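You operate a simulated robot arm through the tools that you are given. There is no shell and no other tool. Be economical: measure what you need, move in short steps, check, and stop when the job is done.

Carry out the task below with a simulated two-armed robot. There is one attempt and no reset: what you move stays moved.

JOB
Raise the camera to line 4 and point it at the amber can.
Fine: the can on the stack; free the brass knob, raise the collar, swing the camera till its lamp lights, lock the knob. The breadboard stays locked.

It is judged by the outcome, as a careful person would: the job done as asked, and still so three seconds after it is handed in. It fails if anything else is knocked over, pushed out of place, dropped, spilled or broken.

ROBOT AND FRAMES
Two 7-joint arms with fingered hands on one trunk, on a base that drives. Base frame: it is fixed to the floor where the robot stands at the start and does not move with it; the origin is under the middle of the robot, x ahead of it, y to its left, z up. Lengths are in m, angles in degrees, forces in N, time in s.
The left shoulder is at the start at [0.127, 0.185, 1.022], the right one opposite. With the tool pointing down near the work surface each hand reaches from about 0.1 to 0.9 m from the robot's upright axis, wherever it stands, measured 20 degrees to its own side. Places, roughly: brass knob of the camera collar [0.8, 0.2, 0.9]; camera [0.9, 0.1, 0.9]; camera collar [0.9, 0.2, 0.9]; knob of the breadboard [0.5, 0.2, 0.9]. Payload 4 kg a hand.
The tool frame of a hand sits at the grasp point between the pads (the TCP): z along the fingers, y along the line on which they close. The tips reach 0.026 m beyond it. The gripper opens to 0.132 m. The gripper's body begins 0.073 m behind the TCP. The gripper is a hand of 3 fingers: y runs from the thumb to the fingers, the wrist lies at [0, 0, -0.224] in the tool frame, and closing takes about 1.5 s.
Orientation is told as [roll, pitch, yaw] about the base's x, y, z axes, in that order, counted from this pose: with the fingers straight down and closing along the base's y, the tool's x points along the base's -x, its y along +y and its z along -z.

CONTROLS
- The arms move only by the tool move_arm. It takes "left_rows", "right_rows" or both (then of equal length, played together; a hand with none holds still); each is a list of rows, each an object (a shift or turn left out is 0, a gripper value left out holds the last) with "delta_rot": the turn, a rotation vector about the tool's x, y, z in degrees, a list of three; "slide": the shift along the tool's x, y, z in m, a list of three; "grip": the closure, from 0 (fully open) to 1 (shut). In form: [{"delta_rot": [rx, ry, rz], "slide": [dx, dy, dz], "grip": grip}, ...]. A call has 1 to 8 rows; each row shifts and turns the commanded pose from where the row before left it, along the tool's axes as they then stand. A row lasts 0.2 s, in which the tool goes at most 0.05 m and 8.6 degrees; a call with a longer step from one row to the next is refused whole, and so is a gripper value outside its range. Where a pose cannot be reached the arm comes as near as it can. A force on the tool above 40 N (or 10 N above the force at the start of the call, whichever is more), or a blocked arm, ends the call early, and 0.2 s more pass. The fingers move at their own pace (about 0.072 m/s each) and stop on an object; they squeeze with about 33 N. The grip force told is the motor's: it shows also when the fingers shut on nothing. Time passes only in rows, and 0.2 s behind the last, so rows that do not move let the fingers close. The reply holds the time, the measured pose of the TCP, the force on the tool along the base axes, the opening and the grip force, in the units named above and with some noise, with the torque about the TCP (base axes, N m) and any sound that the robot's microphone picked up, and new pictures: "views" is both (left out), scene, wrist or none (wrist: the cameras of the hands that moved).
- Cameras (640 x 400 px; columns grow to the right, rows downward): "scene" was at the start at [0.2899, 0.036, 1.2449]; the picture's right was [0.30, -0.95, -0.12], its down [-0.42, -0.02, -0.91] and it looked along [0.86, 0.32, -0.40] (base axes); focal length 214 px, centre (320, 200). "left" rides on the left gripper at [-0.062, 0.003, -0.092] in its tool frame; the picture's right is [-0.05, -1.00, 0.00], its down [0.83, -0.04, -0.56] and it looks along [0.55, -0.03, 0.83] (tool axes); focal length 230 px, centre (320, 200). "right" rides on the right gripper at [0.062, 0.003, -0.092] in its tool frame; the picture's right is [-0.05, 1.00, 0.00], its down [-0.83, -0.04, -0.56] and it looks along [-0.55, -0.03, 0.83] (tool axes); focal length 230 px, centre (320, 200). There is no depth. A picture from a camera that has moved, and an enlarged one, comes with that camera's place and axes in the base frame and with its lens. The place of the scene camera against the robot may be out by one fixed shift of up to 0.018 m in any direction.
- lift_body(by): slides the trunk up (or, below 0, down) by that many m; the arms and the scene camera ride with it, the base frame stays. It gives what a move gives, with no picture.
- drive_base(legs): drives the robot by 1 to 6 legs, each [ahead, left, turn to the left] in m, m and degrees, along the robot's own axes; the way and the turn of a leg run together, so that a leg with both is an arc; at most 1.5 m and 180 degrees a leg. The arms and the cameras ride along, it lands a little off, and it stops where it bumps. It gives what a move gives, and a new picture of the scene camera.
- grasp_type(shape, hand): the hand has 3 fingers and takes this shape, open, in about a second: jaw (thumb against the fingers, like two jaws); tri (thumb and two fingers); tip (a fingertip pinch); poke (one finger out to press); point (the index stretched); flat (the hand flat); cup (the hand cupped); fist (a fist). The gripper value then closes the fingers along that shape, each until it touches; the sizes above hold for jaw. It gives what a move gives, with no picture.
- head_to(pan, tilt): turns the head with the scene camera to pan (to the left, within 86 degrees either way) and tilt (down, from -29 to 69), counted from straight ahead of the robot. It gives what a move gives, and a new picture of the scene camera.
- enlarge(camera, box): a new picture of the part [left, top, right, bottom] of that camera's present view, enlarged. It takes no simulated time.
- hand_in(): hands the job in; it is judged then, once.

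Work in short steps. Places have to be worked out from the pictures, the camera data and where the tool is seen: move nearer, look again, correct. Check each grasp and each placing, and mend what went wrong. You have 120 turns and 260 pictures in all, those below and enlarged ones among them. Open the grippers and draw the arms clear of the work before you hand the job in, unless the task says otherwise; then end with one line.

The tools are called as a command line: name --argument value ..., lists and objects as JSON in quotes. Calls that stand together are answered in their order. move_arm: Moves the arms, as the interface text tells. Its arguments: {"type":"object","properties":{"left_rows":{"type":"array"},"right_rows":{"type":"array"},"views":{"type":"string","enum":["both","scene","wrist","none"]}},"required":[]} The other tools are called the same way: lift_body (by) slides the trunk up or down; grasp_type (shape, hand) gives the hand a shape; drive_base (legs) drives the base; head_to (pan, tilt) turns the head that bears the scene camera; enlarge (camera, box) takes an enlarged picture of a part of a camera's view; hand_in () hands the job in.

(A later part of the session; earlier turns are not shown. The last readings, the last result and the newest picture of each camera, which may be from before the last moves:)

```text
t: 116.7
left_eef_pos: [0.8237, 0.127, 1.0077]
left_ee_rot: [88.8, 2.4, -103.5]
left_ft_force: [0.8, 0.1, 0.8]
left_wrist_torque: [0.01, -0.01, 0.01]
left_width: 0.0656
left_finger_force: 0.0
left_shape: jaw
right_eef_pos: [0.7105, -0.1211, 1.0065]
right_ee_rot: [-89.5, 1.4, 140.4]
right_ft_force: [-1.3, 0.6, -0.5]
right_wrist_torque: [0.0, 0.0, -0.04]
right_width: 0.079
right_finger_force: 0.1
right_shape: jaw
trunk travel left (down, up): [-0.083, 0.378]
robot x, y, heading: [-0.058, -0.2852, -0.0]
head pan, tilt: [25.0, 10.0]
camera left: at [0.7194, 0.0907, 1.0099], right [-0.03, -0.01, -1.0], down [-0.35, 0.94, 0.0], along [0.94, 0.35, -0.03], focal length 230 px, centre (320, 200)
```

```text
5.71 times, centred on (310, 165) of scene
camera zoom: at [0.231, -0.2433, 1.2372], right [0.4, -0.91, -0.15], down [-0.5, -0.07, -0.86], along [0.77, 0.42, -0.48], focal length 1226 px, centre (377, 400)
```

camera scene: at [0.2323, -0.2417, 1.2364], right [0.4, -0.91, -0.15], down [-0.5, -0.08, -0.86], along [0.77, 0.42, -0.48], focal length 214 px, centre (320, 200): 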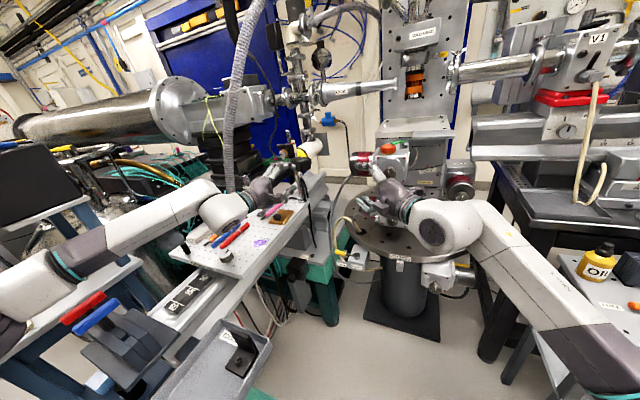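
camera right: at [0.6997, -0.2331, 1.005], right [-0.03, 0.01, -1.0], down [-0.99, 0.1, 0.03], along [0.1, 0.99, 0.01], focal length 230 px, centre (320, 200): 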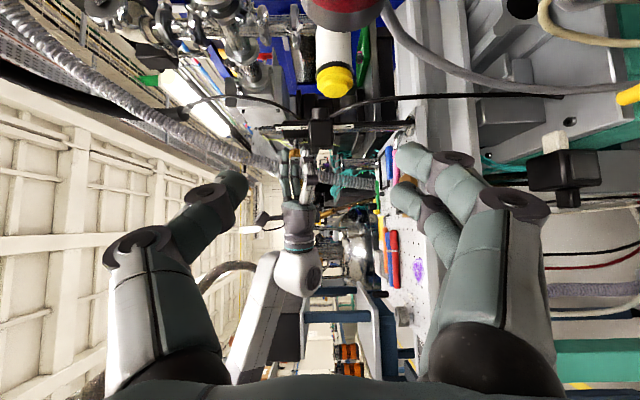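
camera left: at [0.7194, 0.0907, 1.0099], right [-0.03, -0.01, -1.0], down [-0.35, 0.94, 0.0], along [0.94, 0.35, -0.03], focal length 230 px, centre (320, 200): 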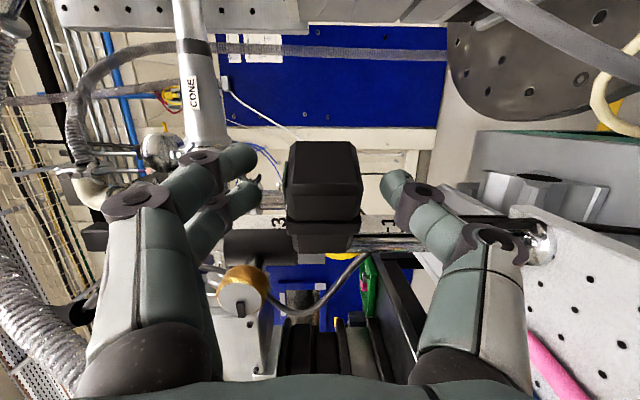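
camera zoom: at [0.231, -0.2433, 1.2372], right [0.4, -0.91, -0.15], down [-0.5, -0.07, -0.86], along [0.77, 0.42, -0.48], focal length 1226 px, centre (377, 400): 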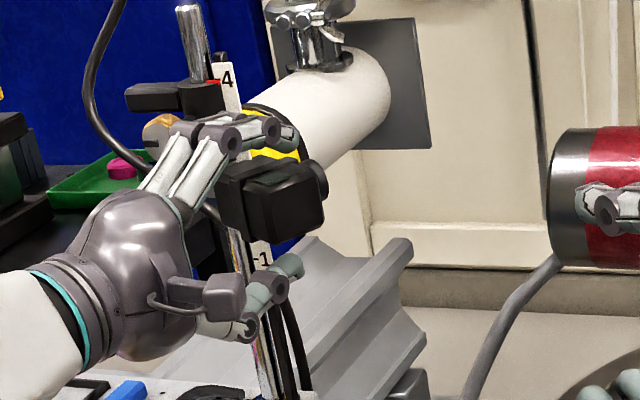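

Both fingers are now above the box and the thumb below. I close.

move_arm --left_rows '[{"grip": 0.7}, {"grip": 0.9}, {"grip": 1.0}, {}, {}]' --views "wrist"

enlarge --camera "scene" --box '[270, 130, 350, 200]'

```text
t: 117.9
left_eef_pos: [0.8238, 0.1272, 1.0064]
left_ee_rot: [88.6, 2.3, -103.5]
left_ft_force: [-0.2, -0.5, -0.6]
left_wrist_torque: [-0.05, -0.03, -0.01]
left_width: 0.0318
left_finger_force: 33.1
left_shape: jaw
right_eef_pos: [0.7109, -0.1206, 1.0068]
right_ee_rot: [-89.6, 1.3, 140.3]
right_ft_force: [0.0, -0.1, -0.6]
right_wrist_torque: [-0.02, -0.03, 0.04]
right_width: 0.0789
right_finger_force: 0.1
right_shape: jaw
trunk travel left (down, up): [-0.083, 0.378]
robot x, y, heading: [-0.0526, -0.2916, -0.0]
head pan, tilt: [25.0, 10.0]
camera left: at [0.7196, 0.0906, 1.0095], right [-0.03, -0.01, -1.0], down [-0.35, 0.94, 0.0], along [0.94, 0.35, -0.03], focal length 230 px, centre (320, 200)
```

left: 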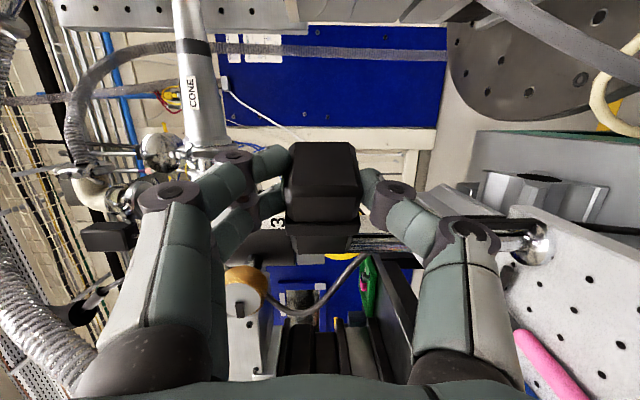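

```text
5.71 times, centred on (310, 165) of scene
camera zoom: at [0.2314, -0.2434, 1.237], right [0.4, -0.91, -0.15], down [-0.5, -0.07, -0.86], along [0.77, 0.42, -0.48], focal length 1226 px, centre (377, 400)
```

zoom: 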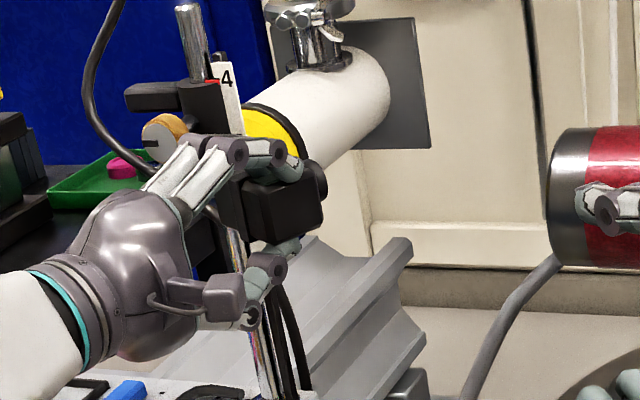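

Good grip with no stray force. I swing clockwise 6° about the post axis and check.

move_arm --left_rows '[{"delta_rot": [0, -3, 0], "slide": [0.0018, 0, -0.0035]}, {"delta_rot": [0, -3, 0], "slide": [0.0018, 0, -0.0035]}, {}]' --views "wrist"

enlarge --camera "scene" --box '[270, 130, 350, 200]'

```text
t: 118.7
left_eef_pos: [0.8171, 0.1335, 1.0069]
left_ee_rot: [88.3, 2.1, -109.6]
left_ft_force: [2.6, 2.3, 1.0]
left_wrist_torque: [-0.02, -0.07, 0.01]
left_width: 0.032
left_finger_force: 32.7
left_shape: jaw
right_eef_pos: [0.7109, -0.1223, 1.008]
right_ee_rot: [-89.5, 1.4, 140.2]
right_ft_force: [0.3, 0.4, -0.7]
right_wrist_torque: [0.04, 0.02, 0.02]
right_width: 0.079
right_finger_force: 0.0
right_shape: jaw
trunk travel left (down, up): [-0.083, 0.378]
robot x, y, heading: [-0.0532, -0.293, 0.1]
head pan, tilt: [25.0, 10.0]
camera left: at [0.7101, 0.1079, 1.0099], right [-0.03, -0.01, -1.0], down [-0.25, 0.97, 0.0], along [0.97, 0.25, -0.03], focal length 230 px, centre (320, 200)
```

left: 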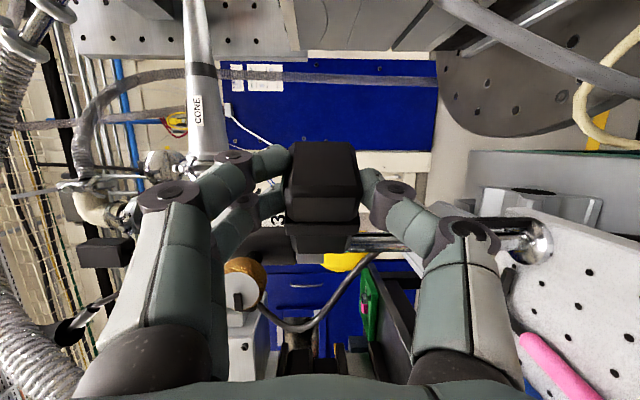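

```text
5.71 times, centred on (310, 165) of scene
camera zoom: at [0.2315, -0.2432, 1.237], right [0.4, -0.91, -0.15], down [-0.5, -0.07, -0.86], along [0.77, 0.42, -0.48], focal length 1226 px, centre (377, 400)
```

zoom: 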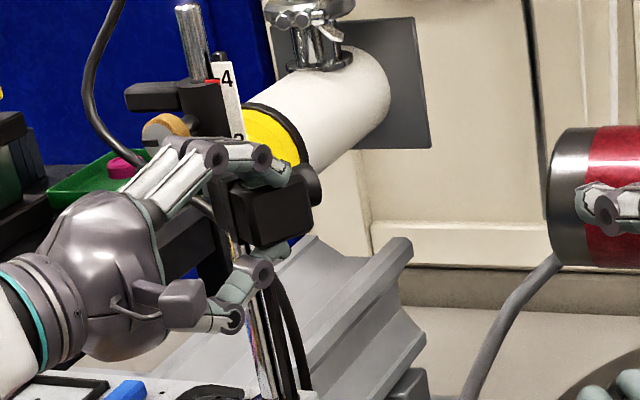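

The camera swings with the hand at tiny force. Continue another 8°, watching for finger-knob contact and the lamp.

move_arm --left_rows '[{"delta_rot": [0, -4, 0], "slide": [0.0024, 0, -0.0046]}, {"delta_rot": [0, -4, 0], "slide": [0.0024, 0, -0.0046]}, {}]' --views "both"

enlarge --camera "scene" --box '[270, 130, 350, 200]'

enlarge --camera "left" --box '[200, 100, 440, 300]'

```text
t: 119.5
left_eef_pos: [0.8123, 0.1421, 1.0059]
left_ee_rot: [88.2, 1.9, -117.5]
left_ft_force: [4.2, 4.4, 2.2]
left_wrist_torque: [-0.01, -0.14, 0.11]
left_width: 0.032
left_finger_force: 32.9
left_shape: jaw
right_eef_pos: [0.7109, -0.1194, 1.0063]
right_ee_rot: [-89.5, 1.5, 140.3]
right_ft_force: [0.8, -0.2, 0.8]
right_wrist_torque: [-0.01, 0.01, 0.01]
right_width: 0.079
right_finger_force: 0.0
right_shape: jaw
trunk travel left (down, up): [-0.083, 0.378]
robot x, y, heading: [-0.0529, -0.2928, -0.2]
head pan, tilt: [25.0, 10.0]
camera scene: at [0.2317, -0.2428, 1.2369], right [0.4, -0.91, -0.15], down [-0.5, -0.07, -0.86], along [0.77, 0.42, -0.48], focal length 214 px, centre (320, 200)
camera left: at [0.7015, 0.131, 1.0106], right [-0.04, 0.0, -1.0], down [-0.11, 0.99, 0.0], along [0.99, 0.11, -0.04], focal length 230 px, centre (320, 200)
```

scene: 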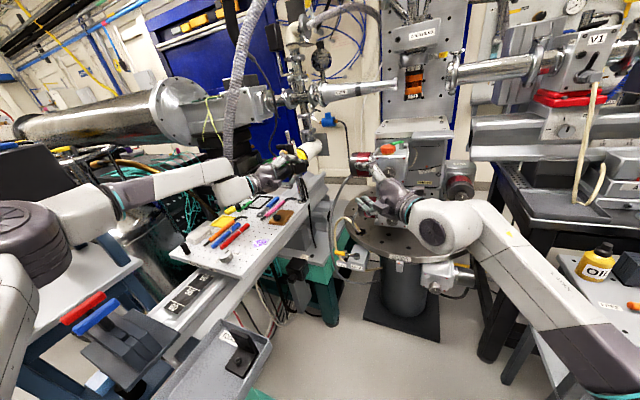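
left: 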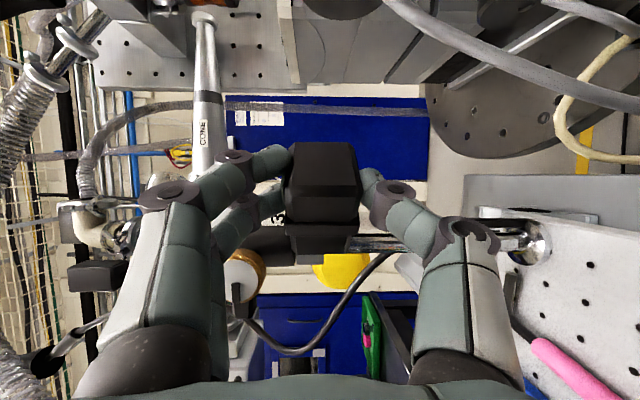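

```text
5.71 times, centred on (310, 165) of scene
camera zoom: at [0.2317, -0.2428, 1.2369], right [0.4, -0.91, -0.15], down [-0.5, -0.07, -0.86], along [0.77, 0.42, -0.48], focal length 1226 px, centre (377, 400)
```

zoom: 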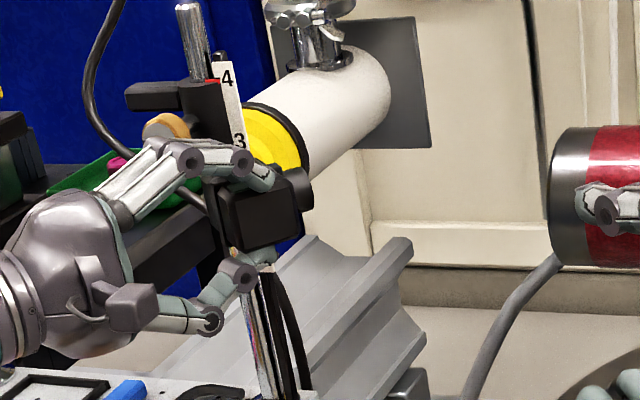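

```text
2.00 times, centred on (320, 200) of left
camera zoom: at [0.7015, 0.131, 1.0106], right [-0.04, 0.0, -1.0], down [-0.11, 0.99, 0.0], along [0.99, 0.11, -0.04], focal length 460 px, centre (320, 200)
```

zoom: 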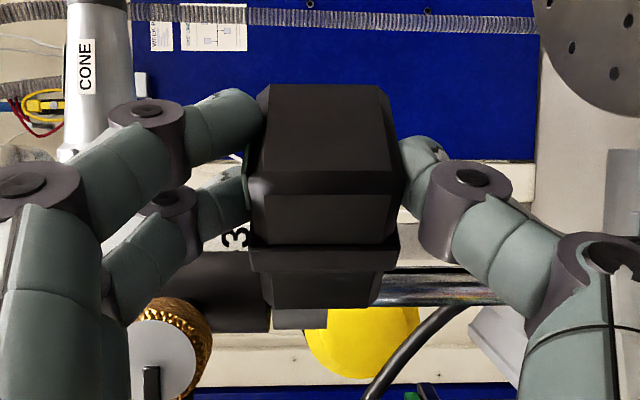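

14° done; lens azimuth ≈ −36°, target ≈ −46°. I step 5° more and look for the lamp's sliver between the fingers.

move_arm --left_rows '[{"delta_rot": [0, -5, 0], "slide": [0.003, 0, -0.0057]}, {}]' --views "none"

enlarge --camera "scene" --box '[280, 135, 330, 185]'

enlarge --camera "left" --box '[260, 120, 380, 220]'

```text
t: 120.1
left_eef_pos: [0.8091, 0.1476, 1.0063]
left_ee_rot: [88.1, 1.7, -122.6]
left_ft_force: [8.2, 7.7, 2.7]
left_wrist_torque: [-0.02, -0.21, 0.2]
left_width: 0.0319
left_finger_force: 33.0
left_shape: jaw
right_eef_pos: [0.7125, -0.1201, 1.0074]
right_ee_rot: [-89.5, 1.4, 140.3]
right_ft_force: [0.6, -1.1, 0.2]
right_wrist_torque: [-0.02, -0.01, -0.01]
right_width: 0.0789
right_finger_force: 0.0
right_shape: jaw
trunk travel left (down, up): [-0.083, 0.378]
robot x, y, heading: [-0.05, -0.2885, 0.4]
head pan, tilt: [25.0, 10.0]
```

```text
8.00 times, centred on (305, 160) of scene
camera zoom: at [0.232, -0.2425, 1.2369], right [0.4, -0.91, -0.15], down [-0.5, -0.07, -0.86], along [0.77, 0.42, -0.48], focal length 1716 px, centre (440, 520)
```

zoom: 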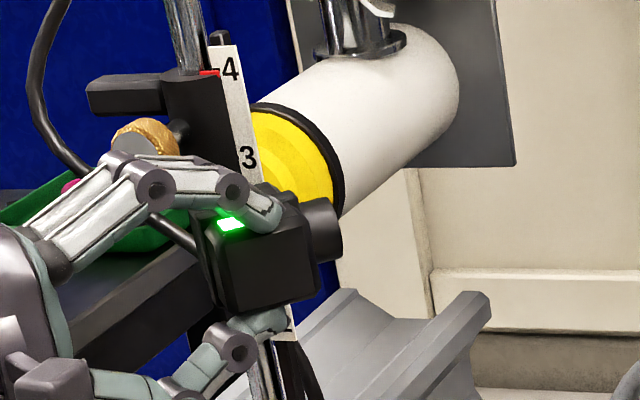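

```text
4.00 times, centred on (320, 170) of left
camera zoom: at [0.6976, 0.146, 1.011], right [-0.04, 0.0, -1.0], down [-0.02, 1.0, 0.0], along [1.0, 0.02, -0.04], focal length 920 px, centre (320, 320)
```

zoom: 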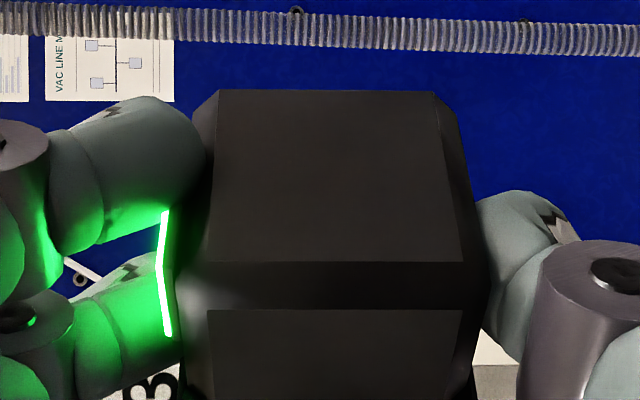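

The lamp is lit. To sit away from the window's edge I turn 3° more and check that it stays lit.

move_arm --left_rows '[{"delta_rot": [0, -3, 0], "slide": [0.0018, 0, -0.0035]}, {}]' --views "none"

enlarge --camera "scene" --box '[280, 135, 330, 185]'

```text
t: 120.7
left_eef_pos: [0.8059, 0.1499, 1.0058]
left_ee_rot: [87.9, 1.5, -125.6]
left_ft_force: [10.5, 8.7, 4.6]
left_wrist_torque: [-0.05, -0.27, 0.22]
left_width: 0.0317
left_finger_force: 33.3
left_shape: jaw
right_eef_pos: [0.7108, -0.1211, 1.0062]
right_ee_rot: [-89.4, 1.4, 140.4]
right_ft_force: [-1.0, -0.3, 0.3]
right_wrist_torque: [0.01, -0.01, 0.01]
right_width: 0.079
right_finger_force: 0.0
right_shape: jaw
trunk travel left (down, up): [-0.083, 0.378]
robot x, y, heading: [-0.0554, -0.2895, 0.1]
head pan, tilt: [25.0, 10.0]
```

```text
8.00 times, centred on (305, 160) of scene
camera zoom: at [0.2321, -0.2425, 1.2369], right [0.4, -0.91, -0.15], down [-0.5, -0.07, -0.86], along [0.77, 0.42, -0.48], focal length 1716 px, centre (440, 520)
```

zoom: 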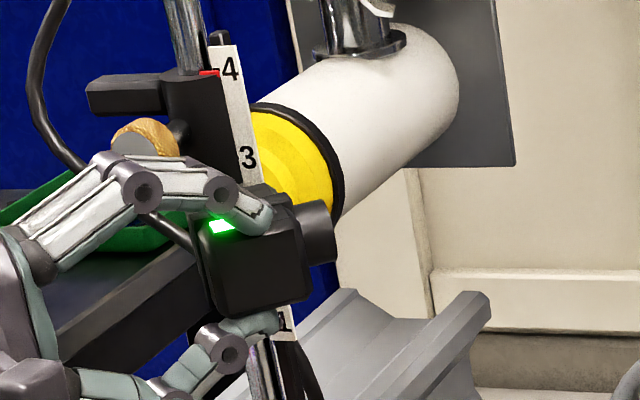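

Still lit. I loosen the grip slightly and withdraw straight back.

move_arm --left_rows '[{"grip": 0.9}, {"grip": 0.8}, {"grip": 0.66}, {}, {"slide": [0, 0, -0.02]}, {"slide": [0, 0, -0.04]}, {"slide": [0, 0, -0.04]}, {}]' --views "both"

enlarge --camera "scene" --box '[280, 135, 330, 185]'

```text
t: 122.5
left_eef_pos: [0.7245, 0.2062, 1.01]
left_ee_rot: [88.0, 1.6, -125.7]
left_ft_force: [0.6, -0.2, -0.1]
left_wrist_torque: [0.03, -0.03, 0.03]
left_width: 0.0446
left_finger_force: 0.1
left_shape: jaw
right_eef_pos: [0.712, -0.1215, 1.0061]
right_ee_rot: [-89.5, 1.4, 140.2]
right_ft_force: [0.3, 0.8, -0.3]
right_wrist_torque: [0.0, 0.0, -0.03]
right_width: 0.0789
right_finger_force: 0.1
right_shape: jaw
trunk travel left (down, up): [-0.083, 0.378]
robot x, y, heading: [-0.0502, -0.2914, -0.3]
head pan, tilt: [25.0, 10.0]
camera scene: at [0.2321, -0.2439, 1.2367], right [0.4, -0.91, -0.15], down [-0.5, -0.07, -0.86], along [0.77, 0.42, -0.48], focal length 214 px, centre (320, 200)
camera left: at [0.6137, 0.2107, 1.0143], right [-0.04, 0.0, -1.0], down [0.03, 1.0, 0.0], along [1.0, -0.03, -0.04], focal length 230 px, centre (320, 200)
```

scene: 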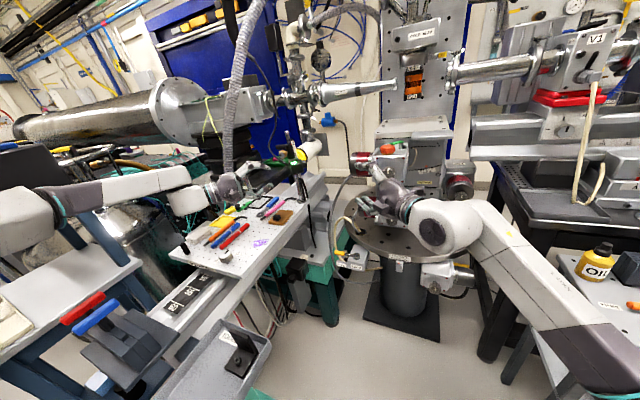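
left: 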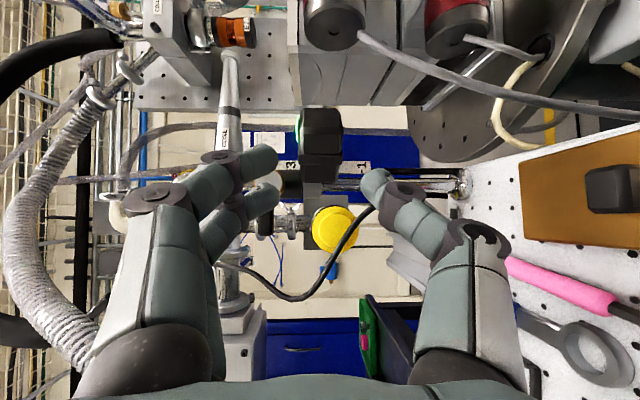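

```text
8.00 times, centred on (305, 160) of scene
camera zoom: at [0.2321, -0.2439, 1.2367], right [0.4, -0.91, -0.15], down [-0.5, -0.07, -0.86], along [0.77, 0.42, -0.48], focal length 1716 px, centre (440, 520)
```

zoom: 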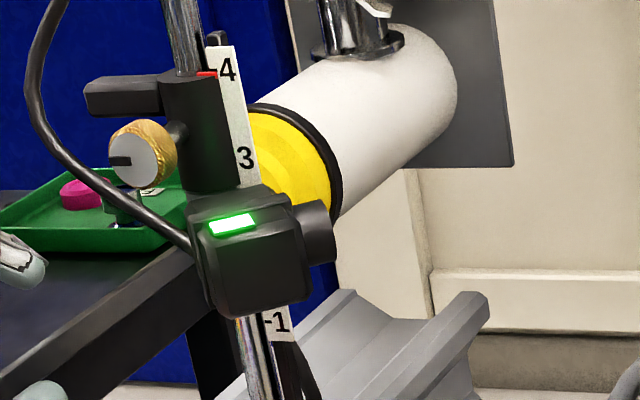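

Lamp lit, pointer at line 4. Now lock: I reorient the left hand to grasp the knob (finger axis tilted 45° so that it stays clear of the camera below).

move_arm --left_rows '[{"delta_rot": [0, 7.4, 0], "slide": [0, 0.02, -0.01], "grip": 0.6}, {"delta_rot": [0, 7.4, 0], "slide": [0, 0.02, 0]}, {"delta_rot": [0, 7.4, 0]}, {"delta_rot": [0, 0, -8.5]}, {"delta_rot": [0, 0, -8.5]}, {"delta_rot": [0, 0, -8.5]}, {"delta_rot": [0, 0, -8.5]}, {"delta_rot": [0, 0, -8.5]}]' --views "wrist"

enlarge --camera "left" --box '[200, 60, 440, 240]'

```text
t: 124.3
left_eef_pos: [0.7154, 0.2122, 1.0507]
left_ee_rot: [88.3, -40.3, -102.2]
left_ft_force: [0.5, -0.3, -0.3]
left_wrist_torque: [0.03, -0.01, 0.01]
left_width: 0.0524
left_finger_force: 0.1
left_shape: jaw
right_eef_pos: [0.7111, -0.1223, 1.0072]
right_ee_rot: [-89.5, 1.4, 140.3]
right_ft_force: [-0.4, 0.3, -0.3]
right_wrist_torque: [-0.02, 0.0, 0.0]
right_width: 0.0789
right_finger_force: 0.1
right_shape: jaw
trunk travel left (down, up): [-0.083, 0.378]
robot x, y, heading: [-0.0513, -0.2895, 0.0]
head pan, tilt: [25.0, 10.0]
camera left: at [0.6165, 0.1903, 1.0958], right [-0.17, -0.66, -0.73], down [-0.41, 0.72, -0.56], along [0.89, 0.2, -0.4], focal length 230 px, centre (320, 200)
```

left: 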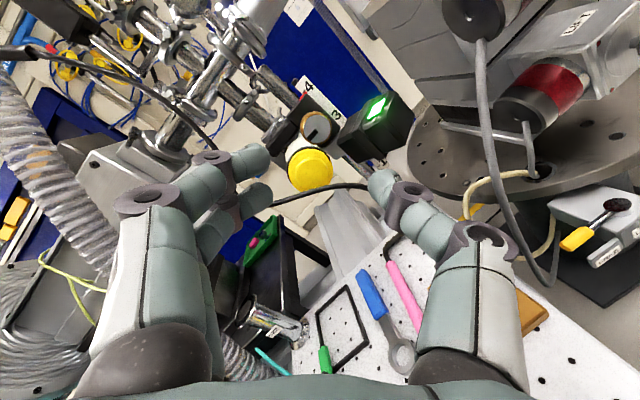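

```text
2.22 times, centred on (320, 150) of left
camera zoom: at [0.6165, 0.1903, 1.0958], right [-0.17, -0.66, -0.73], down [-0.41, 0.72, -0.56], along [0.89, 0.2, -0.4], focal length 511 px, centre (320, 311)
```

zoom: 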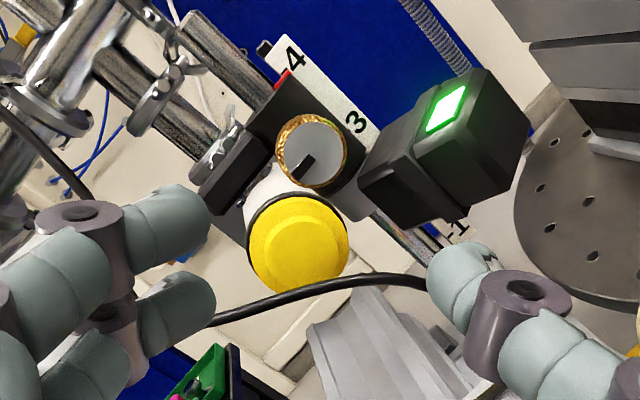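

Knob at [0.83, 0.190, 1.049]. I approach along the hand's axis.

move_arm --left_rows '[{"slide": [0.0013, 0.0016, 0.03]}, {"slide": [0.0013, 0.0016, 0.03]}, {"slide": [0.0013, 0.0016, 0.025]}, {"slide": [0, 0, 0.01]}, {}]' --views "wrist"

enlarge --camera "left" --box '[200, 80, 420, 240]'

```text
t: 125.5
left_eef_pos: [0.8115, 0.1953, 1.0511]
left_ee_rot: [88.2, -40.2, -102.2]
left_ft_force: [-0.6, 0.7, 0.6]
left_wrist_torque: [-0.01, 0.03, 0.02]
left_width: 0.0519
left_finger_force: 0.0
left_shape: jaw
right_eef_pos: [0.71, -0.1203, 1.0071]
right_ee_rot: [-89.5, 1.4, 140.3]
right_ft_force: [0.2, -0.6, -0.1]
right_wrist_torque: [0.0, -0.03, -0.02]
right_width: 0.0788
right_finger_force: 0.1
right_shape: jaw
trunk travel left (down, up): [-0.083, 0.378]
robot x, y, heading: [-0.0548, -0.2903, 0.2]
head pan, tilt: [25.0, 10.0]
camera left: at [0.7112, 0.1738, 1.0949], right [-0.17, -0.66, -0.73], down [-0.41, 0.72, -0.56], along [0.89, 0.2, -0.4], focal length 230 px, centre (320, 200)
```

left: 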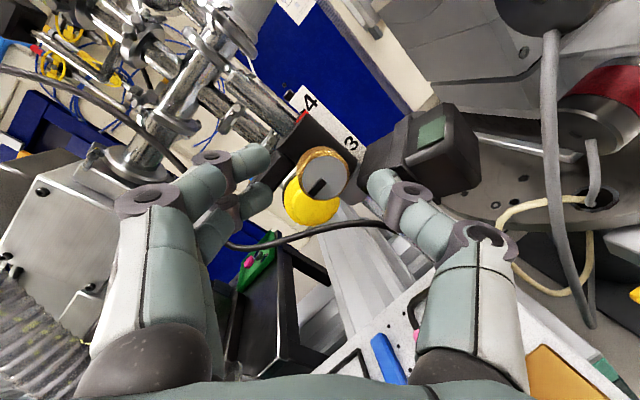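

```text
2.50 times, centred on (310, 160) of left
camera zoom: at [0.7112, 0.1738, 1.0949], right [-0.17, -0.66, -0.73], down [-0.41, 0.72, -0.56], along [0.89, 0.2, -0.4], focal length 575 px, centre (345, 300)
```

zoom: 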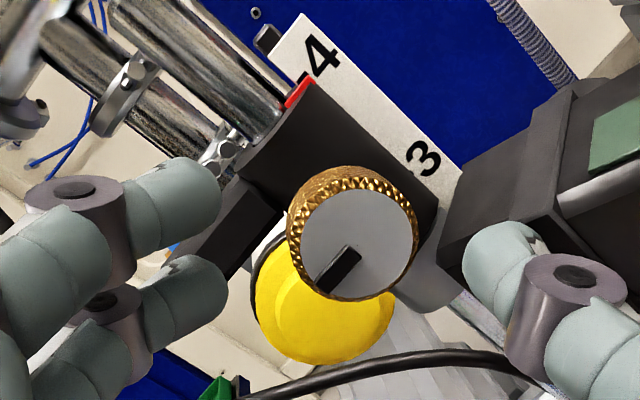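

The open thumb nudged the camera (lamp off). I back off and check how far it moved.

move_arm --left_rows '[{"slide": [0, 0, -0.03]}, {"slide": [0, 0, -0.04]}, {"slide": [0, 0, -0.03]}, {}]' --views "wrist"

enlarge --camera "scene" --box '[270, 130, 350, 200]'

```text
t: 126.5
left_eef_pos: [0.7142, 0.217, 1.0501]
left_ee_rot: [88.2, -40.2, -102.1]
left_ft_force: [-0.2, 0.0, 0.3]
left_wrist_torque: [0.0, -0.01, 0.0]
left_width: 0.0522
left_finger_force: 0.1
left_shape: jaw
right_eef_pos: [0.7111, -0.1206, 1.0064]
right_ee_rot: [-89.5, 1.4, 140.3]
right_ft_force: [0.2, 0.5, 0.6]
right_wrist_torque: [0.02, -0.02, 0.01]
right_width: 0.0788
right_finger_force: 0.1
right_shape: jaw
trunk travel left (down, up): [-0.083, 0.378]
robot x, y, heading: [-0.0521, -0.2889, 0.2]
head pan, tilt: [25.0, 10.0]
camera left: at [0.6149, 0.1966, 1.0955], right [-0.17, -0.66, -0.73], down [-0.41, 0.72, -0.56], along [0.89, 0.2, -0.4], focal length 230 px, centre (320, 200)
```

left: 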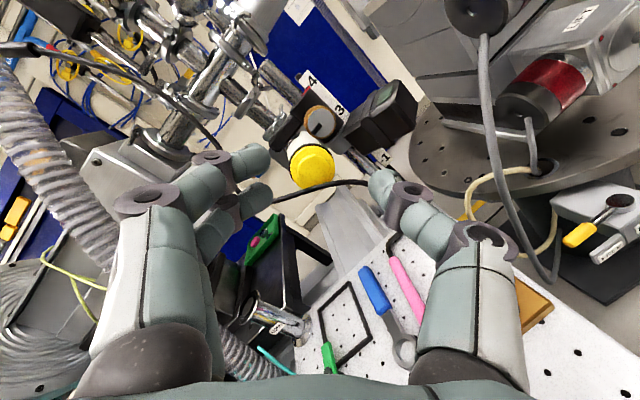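

```text
5.71 times, centred on (310, 165) of scene
camera zoom: at [0.2319, -0.2437, 1.2368], right [0.4, -0.91, -0.15], down [-0.5, -0.07, -0.86], along [0.77, 0.42, -0.48], focal length 1226 px, centre (377, 400)
```

zoom: 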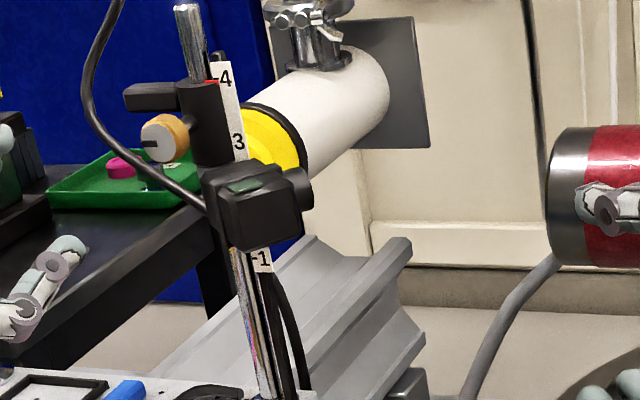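

It moved back ~10°. I return to the camera-gripping pose (roll back, yaw), then re-grip and swing again.

move_arm --left_rows '[{"delta_rot": [0, 0, 8.5], "grip": 0.5}, {"delta_rot": [0, 0, 8.5]}, {"delta_rot": [0, 0, 8.5]}, {"delta_rot": [0, 0, 8.5]}, {"delta_rot": [0, 0, 8]}, {"delta_rot": [0, -6, 0], "slide": [-0.016, -0.022, 0]}, {"delta_rot": [0, -6, 0], "slide": [-0.016, -0.022, 0]}, {"slide": [0, 0, 0.04]}]' --views "none"

move_arm --left_rows '[{"slide": [0, 0, 0.02]}, {}]' --views "wrist"

enlarge --camera "left" --box '[200, 60, 440, 240]'

```text
t: 128.3
left_eef_pos: [0.7394, 0.1719, 1.0057]
left_ee_rot: [88.2, 1.5, -115.4]
left_ft_force: [0.5, -0.2, -1.6]
left_wrist_torque: [0.0, 0.03, -0.02]
left_width: 0.0652
left_finger_force: 0.1
left_shape: jaw
right_eef_pos: [0.7125, -0.1227, 1.0053]
right_ee_rot: [-89.5, 1.3, 140.4]
right_ft_force: [-0.4, -0.6, 0.2]
right_wrist_torque: [0.01, 0.01, -0.03]
right_width: 0.0787
right_finger_force: 0.0
right_shape: jaw
trunk travel left (down, up): [-0.083, 0.378]
robot x, y, heading: [-0.0519, -0.2871, 0.4]
head pan, tilt: [25.0, 10.0]
```

```text
t: 128.9
left_eef_pos: [0.7564, 0.1644, 1.0079]
left_ee_rot: [88.4, 1.5, -115.4]
left_ft_force: [0.5, 0.1, 0.4]
left_wrist_torque: [-0.01, 0.0, 0.02]
left_width: 0.0652
left_finger_force: 0.0
left_shape: jaw
right_eef_pos: [0.7106, -0.1212, 1.0083]
right_ee_rot: [-89.5, 1.5, 140.3]
right_ft_force: [-0.6, -0.2, -0.5]
right_wrist_torque: [0.04, 0.01, -0.02]
right_width: 0.0786
right_finger_force: 0.1
right_shape: jaw
trunk travel left (down, up): [-0.083, 0.378]
robot x, y, heading: [-0.0552, -0.29, 0.1]
head pan, tilt: [25.0, 10.0]
camera left: at [0.647, 0.1496, 1.012], right [-0.04, -0.01, -1.0], down [-0.15, 0.99, -0.01], along [0.99, 0.15, -0.04], focal length 230 px, centre (320, 200)
```

left: 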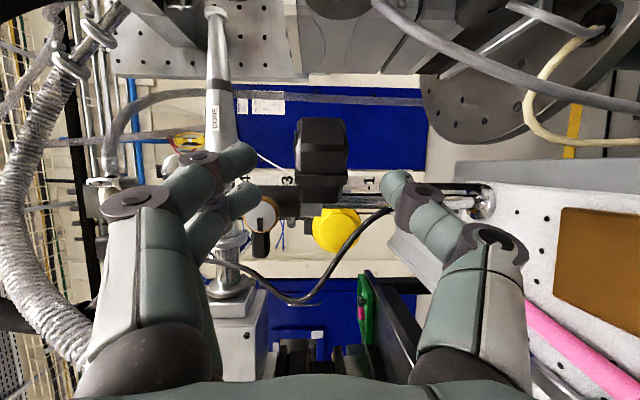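

```text
2.22 times, centred on (320, 150) of left
camera zoom: at [0.647, 0.1496, 1.012], right [-0.04, -0.01, -1.0], down [-0.15, 0.99, -0.01], along [0.99, 0.15, -0.04], focal length 511 px, centre (320, 311)
```

zoom: 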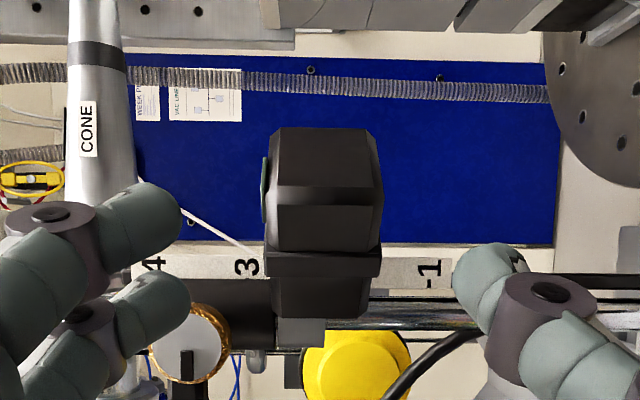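

The view matches the earlier pre-grip geometry. I advance 57 mm and close.

move_arm --left_rows '[{"slide": [0, 0, 0.02]}, {"slide": [0, 0, 0.02]}, {"slide": [0, 0, 0.017]}, {"grip": 0.7}, {"grip": 0.9}, {"grip": 1.0}, {}, {}]' --views "wrist"

enlarge --camera "scene" --box '[270, 130, 350, 200]'

```text
t: 130.7
left_eef_pos: [0.8073, 0.1392, 1.0046]
left_ee_rot: [88.2, 1.5, -115.4]
left_ft_force: [-0.1, -0.7, -0.5]
left_wrist_torque: [0.11, -0.12, -0.06]
left_width: 0.0314
left_finger_force: 32.9
left_shape: jaw
right_eef_pos: [0.7106, -0.1219, 1.0064]
right_ee_rot: [-89.5, 1.4, 140.4]
right_ft_force: [0.7, -1.9, -0.1]
right_wrist_torque: [-0.03, -0.01, -0.01]
right_width: 0.079
right_finger_force: 0.1
right_shape: jaw
trunk travel left (down, up): [-0.083, 0.378]
robot x, y, heading: [-0.0506, -0.295, 0.4]
head pan, tilt: [25.0, 10.0]
camera left: at [0.6982, 0.1233, 1.0084], right [-0.04, -0.01, -1.0], down [-0.15, 0.99, 0.0], along [0.99, 0.15, -0.04], focal length 230 px, centre (320, 200)
```

left: 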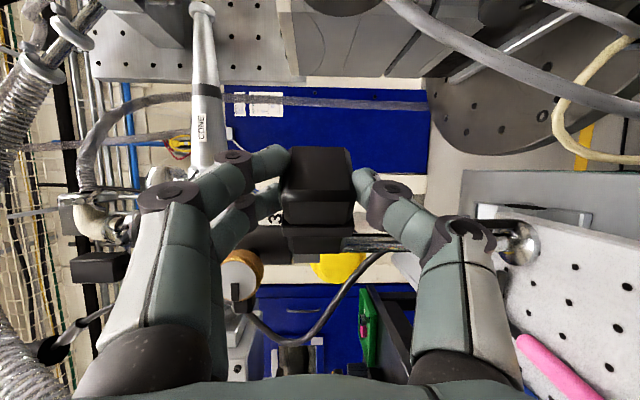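

```text
5.71 times, centred on (310, 165) of scene
camera zoom: at [0.2313, -0.2436, 1.2371], right [0.4, -0.91, -0.15], down [-0.5, -0.07, -0.86], along [0.77, 0.42, -0.48], focal length 1226 px, centre (377, 400)
```

zoom: 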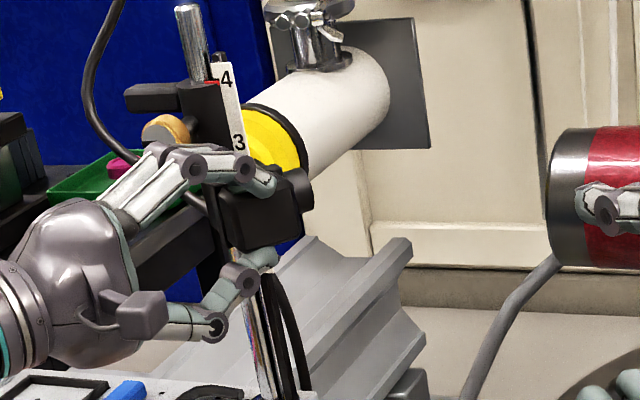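

Gripped as before at ~13°. I swing 9° clockwise.

move_arm --left_rows '[{"delta_rot": [0, -4.5, 0], "slide": [0.0029, 0, -0.0053]}, {"delta_rot": [0, -4.5, 0], "slide": [0.0029, 0, -0.0053]}, {}]' --views "none"

enlarge --camera "scene" --box '[280, 135, 330, 185]'

```text
t: 131.5
left_eef_pos: [0.8015, 0.1493, 1.004]
left_ee_rot: [88.0, 1.3, -124.4]
left_ft_force: [0.4, -1.1, -3.4]
left_wrist_torque: [0.19, -0.18, -0.06]
left_width: 0.0312
left_finger_force: 32.7
left_shape: jaw
right_eef_pos: [0.7112, -0.121, 1.0062]
right_ee_rot: [-89.4, 1.4, 140.3]
right_ft_force: [-0.2, 1.0, -0.1]
right_wrist_torque: [0.02, 0.0, 0.01]
right_width: 0.0789
right_finger_force: 0.1
right_shape: jaw
trunk travel left (down, up): [-0.083, 0.378]
robot x, y, heading: [-0.0517, -0.2867, -0.2]
head pan, tilt: [25.0, 10.0]
```

```text
8.00 times, centred on (305, 160) of scene
camera zoom: at [0.2317, -0.2434, 1.2369], right [0.4, -0.91, -0.15], down [-0.5, -0.07, -0.86], along [0.77, 0.42, -0.48], focal length 1716 px, centre (440, 520)
```

zoom: 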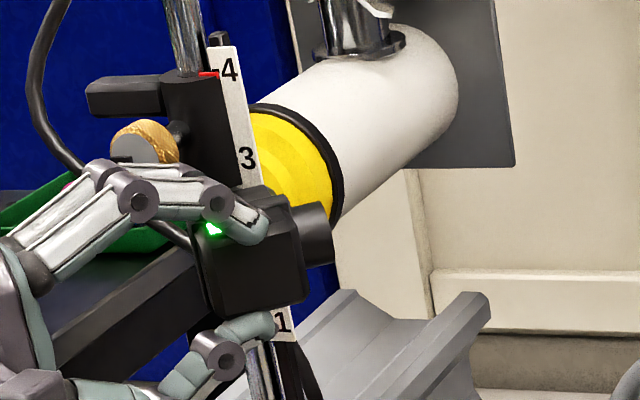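

Lit again. I release and withdraw as before.

move_arm --left_rows '[{"grip": 0.9}, {"grip": 0.8}, {"grip": 0.66}, {}, {"slide": [0, 0, -0.02]}, {"slide": [0, 0, -0.04]}, {"slide": [0, 0, -0.04]}, {"delta_rot": [0, 7, 0], "slide": [0, 0.02, 0]}]' --views "none"

move_arm --left_rows '[{"delta_rot": [0, 7, 0], "slide": [0, 0.02, 0], "grip": 0.69}, {"delta_rot": [0, 7, 0]}, {"delta_rot": [0, 0, -8.5]}, {"delta_rot": [0, 0, -8.5]}, {"delta_rot": [0, 0, -8.5]}, {"delta_rot": [0, 0, -8.5]}, {"delta_rot": [0, 0, -8.5]}, {"delta_rot": [0, 0, -8.5]}]' --views "none"

move_arm --left_rows '[{"delta_rot": [0, 0, -8]}, {"delta_rot": [0, 0, -6]}, {}]' --views "wrist"

enlarge --camera "left" --box '[200, 60, 440, 240]'

```text
t: 133.3
left_eef_pos: [0.7214, 0.2051, 1.0294]
left_ee_rot: [88.3, 1.5, -117.5]
left_ft_force: [0.1, 0.8, -0.8]
left_wrist_torque: [0.02, 0.04, 0.05]
left_width: 0.0447
left_finger_force: 0.1
left_shape: jaw
right_eef_pos: [0.71, -0.123, 1.0088]
right_ee_rot: [-89.6, 1.5, 140.3]
right_ft_force: [-1.0, 0.1, -1.0]
right_wrist_torque: [0.02, -0.02, -0.01]
right_width: 0.0789
right_finger_force: 0.1
right_shape: jaw
trunk travel left (down, up): [-0.083, 0.378]
robot x, y, heading: [-0.0513, -0.2888, -0.0]
head pan, tilt: [25.0, 10.0]
```

```text
t: 135.1
left_eef_pos: [0.7201, 0.2038, 1.0481]
left_ee_rot: [87.9, -49.3, -101.7]
left_ft_force: [0.6, 0.4, 0.5]
left_wrist_torque: [-0.01, -0.01, -0.02]
left_width: 0.0414
left_finger_force: 0.1
left_shape: jaw
right_eef_pos: [0.7108, -0.1213, 1.0074]
right_ee_rot: [-89.5, 1.3, 140.3]
right_ft_force: [0.6, 0.3, 0.3]
right_wrist_torque: [0.03, 0.0, -0.01]
right_width: 0.0788
right_finger_force: 0.0
right_shape: jaw
trunk travel left (down, up): [-0.083, 0.378]
robot x, y, heading: [-0.0492, -0.2911, 0.3]
head pan, tilt: [25.0, 10.0]
```

```text
t: 135.9
left_eef_pos: [0.7197, 0.2035, 1.0479]
left_ee_rot: [87.1, -63.3, -100.6]
left_ft_force: [-0.6, 0.7, 0.2]
left_wrist_torque: [-0.02, 0.02, 0.0]
left_width: 0.0412
left_finger_force: 0.1
left_shape: jaw
right_eef_pos: [0.7115, -0.1211, 1.007]
right_ee_rot: [-89.5, 1.4, 140.4]
right_ft_force: [0.0, 1.1, -0.2]
right_wrist_torque: [-0.02, 0.04, 0.03]
right_width: 0.0789
right_finger_force: 0.0
right_shape: jaw
trunk travel left (down, up): [-0.083, 0.378]
robot x, y, heading: [-0.0544, -0.2876, 0.3]
head pan, tilt: [25.0, 10.0]
camera left: at [0.6263, 0.2027, 1.1065], right [-0.22, -0.89, -0.4], down [-0.48, 0.46, -0.75], along [0.85, 0.03, -0.53], focal length 230 px, centre (320, 200)
```

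left: 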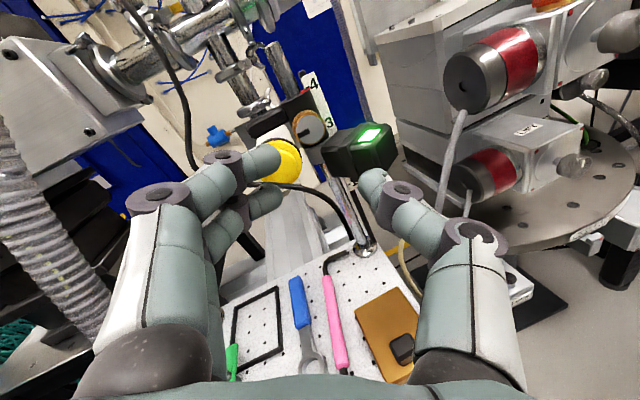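

```text
2.22 times, centred on (320, 150) of left
camera zoom: at [0.6263, 0.2027, 1.1065], right [-0.22, -0.89, -0.4], down [-0.48, 0.46, -0.75], along [0.85, 0.03, -0.53], focal length 511 px, centre (320, 311)
```

zoom: 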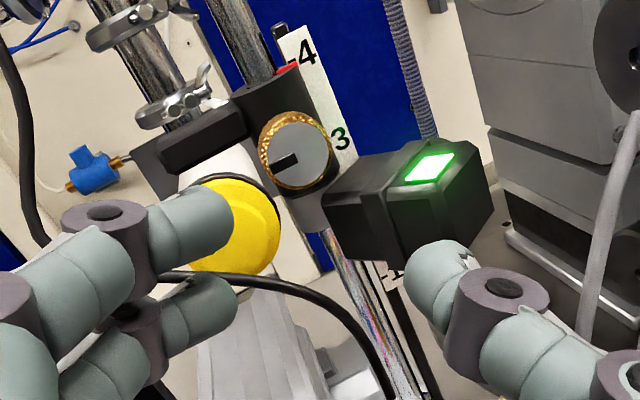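

Lamp stays lit. To keep the thumb above the camera I roll 17° more (thumb nearly level), then approach the knob in steps.

move_arm --left_rows '[{"delta_rot": [0, 0, -8.5]}, {"delta_rot": [0, 0, -8.5]}, {"slide": [-0.001, 0.0133, 0.02]}, {"slide": [0, 0, 0.025]}, {"slide": [0, 0, 0.02]}, {}]' --views "wrist"

enlarge --camera "left" --box '[200, 60, 440, 240]'

enlarge --camera "scene" --box '[270, 130, 350, 200]'

```text
t: 137.3
left_eef_pos: [0.7866, 0.2023, 1.0497]
left_ee_rot: [82.5, -80.1, -95.9]
left_ft_force: [0.9, 0.1, 0.7]
left_wrist_torque: [-0.03, 0.02, 0.0]
left_width: 0.0413
left_finger_force: 0.0
left_shape: jaw
right_eef_pos: [0.7091, -0.1215, 1.0067]
right_ee_rot: [-89.5, 1.4, 140.4]
right_ft_force: [-0.1, 0.1, -0.7]
right_wrist_torque: [0.02, 0.01, -0.02]
right_width: 0.0791
right_finger_force: 0.2
right_shape: jaw
trunk travel left (down, up): [-0.083, 0.378]
robot x, y, heading: [-0.0535, -0.2864, -0.3]
head pan, tilt: [25.0, 10.0]
camera left: at [0.6967, 0.2183, 1.1138], right [-0.23, -0.97, -0.12], down [-0.54, 0.23, -0.81], along [0.81, -0.12, -0.57], focal length 230 px, centre (320, 200)
```

left: 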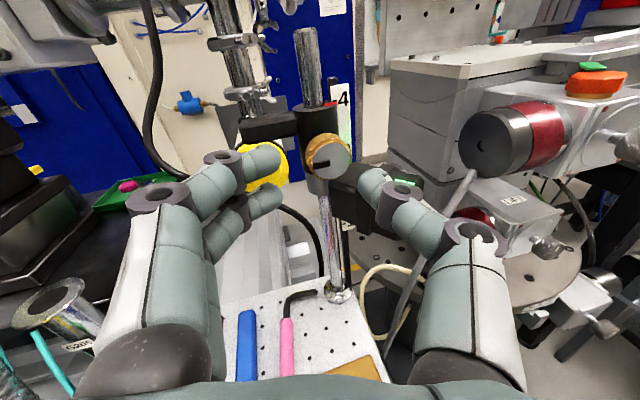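

```text
2.22 times, centred on (320, 150) of left
camera zoom: at [0.6967, 0.2183, 1.1138], right [-0.23, -0.97, -0.12], down [-0.54, 0.23, -0.81], along [0.81, -0.12, -0.57], focal length 511 px, centre (320, 311)
```

zoom: 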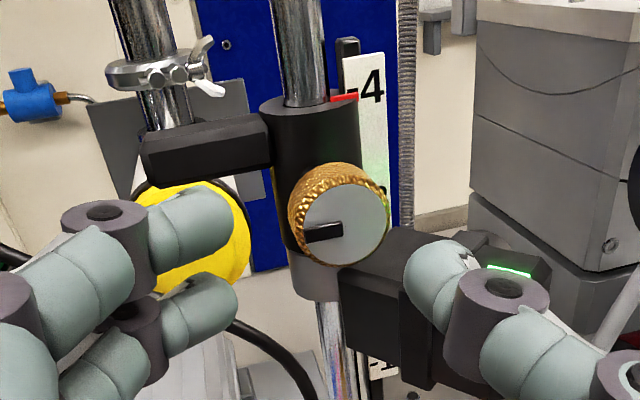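

```text
5.71 times, centred on (310, 165) of scene
camera zoom: at [0.2308, -0.2432, 1.2372], right [0.4, -0.91, -0.15], down [-0.5, -0.07, -0.86], along [0.77, 0.42, -0.48], focal length 1226 px, centre (377, 400)
```

zoom: 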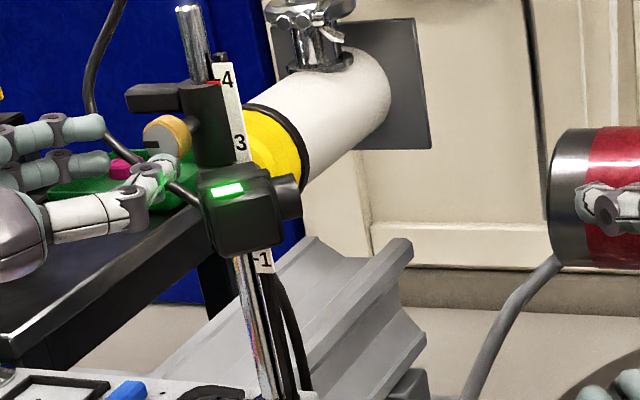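

Lamp still lit and knob centred. I advance the rest and check.

move_arm --left_rows '[{"slide": [0, 0, 0.011]}, {"slide": [0, 0, 0.011]}, {"slide": [0, 0, 0.01]}, {}]' --views "none"

enlarge --camera "left" --box '[200, 80, 440, 260]'

enlarge --camera "scene" --box '[280, 135, 330, 185]'

```text
t: 138.3
left_eef_pos: [0.8169, 0.1963, 1.0493]
left_ee_rot: [82.4, -80.0, -95.8]
left_ft_force: [0.2, -0.1, -0.8]
left_wrist_torque: [0.02, -0.01, 0.03]
left_width: 0.0413
left_finger_force: 0.1
left_shape: jaw
right_eef_pos: [0.7096, -0.1209, 1.0066]
right_ee_rot: [-89.5, 1.4, 140.4]
right_ft_force: [-0.8, 0.7, -0.2]
right_wrist_torque: [0.0, 0.01, -0.01]
right_width: 0.079
right_finger_force: 0.1
right_shape: jaw
trunk travel left (down, up): [-0.083, 0.378]
robot x, y, heading: [-0.0534, -0.2904, 0.2]
head pan, tilt: [25.0, 10.0]
```

```text
2.22 times, centred on (320, 170) of left
camera zoom: at [0.7265, 0.2105, 1.1126], right [-0.23, -0.97, -0.12], down [-0.54, 0.23, -0.81], along [0.81, -0.12, -0.57], focal length 511 px, centre (320, 267)
```

zoom: 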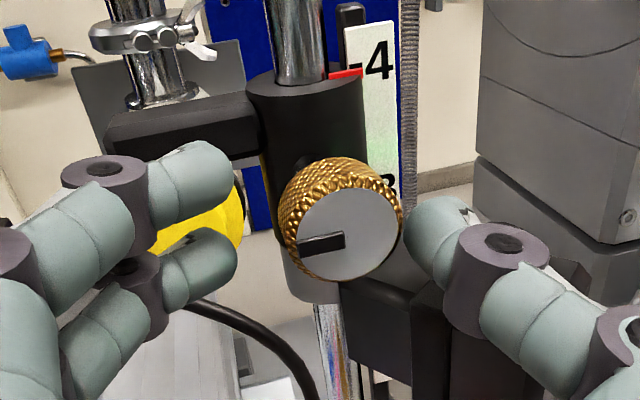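

```text
8.00 times, centred on (305, 160) of scene
camera zoom: at [0.231, -0.2433, 1.2372], right [0.4, -0.91, -0.15], down [-0.5, -0.07, -0.86], along [0.77, 0.42, -0.48], focal length 1716 px, centre (440, 520)
```

zoom: 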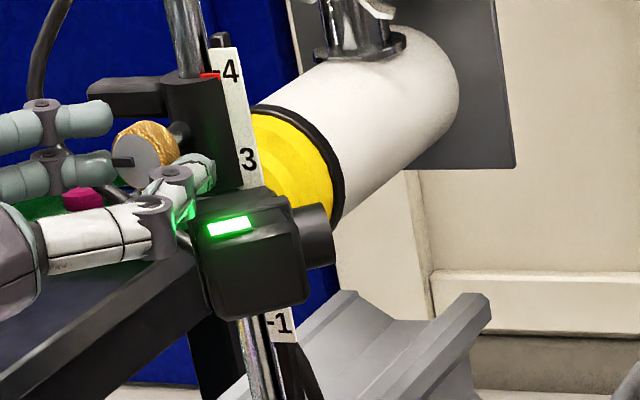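

Lamp lit, hand slightly off-centre to the left. I shift 4 mm and close on the knob.

move_arm --left_rows '[{"slide": [0, -0.004, 0.001], "grip": 0.8}, {"grip": 1.0}, {}, {}, {}]' --views "none"

enlarge --camera "left" --box '[200, 80, 440, 260]'

enlarge --camera "scene" --box '[280, 135, 330, 185]'

```text
t: 139.5
left_eef_pos: [0.817, 0.1888, 1.0473]
left_ee_rot: [82.2, -80.1, -95.5]
left_ft_force: [3.4, -0.8, -0.7]
left_wrist_torque: [0.11, 0.02, 0.04]
left_width: 0.0179
left_finger_force: 33.0
left_shape: jaw
right_eef_pos: [0.7115, -0.1217, 1.0057]
right_ee_rot: [-89.5, 1.4, 140.3]
right_ft_force: [0.3, -0.4, -0.4]
right_wrist_torque: [-0.01, 0.04, 0.01]
right_width: 0.0787
right_finger_force: 0.1
right_shape: jaw
trunk travel left (down, up): [-0.083, 0.378]
robot x, y, heading: [-0.0514, -0.2903, 0.3]
head pan, tilt: [25.0, 10.0]
```

```text
2.22 times, centred on (320, 170) of left
camera zoom: at [0.7278, 0.2052, 1.1113], right [-0.23, -0.97, -0.12], down [-0.54, 0.23, -0.81], along [0.81, -0.12, -0.57], focal length 511 px, centre (320, 267)
```

zoom: 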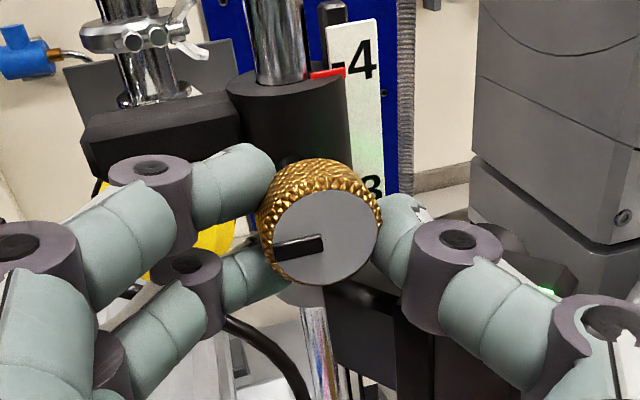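

```text
8.00 times, centred on (305, 160) of scene
camera zoom: at [0.2318, -0.2436, 1.2369], right [0.4, -0.91, -0.15], down [-0.5, -0.07, -0.86], along [0.77, 0.42, -0.48], focal length 1716 px, centre (440, 520)
```

zoom: 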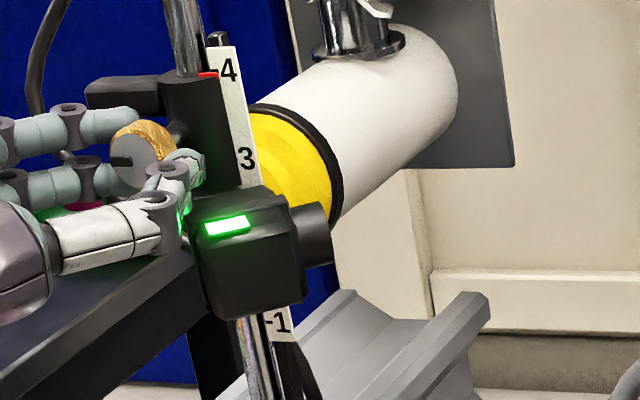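

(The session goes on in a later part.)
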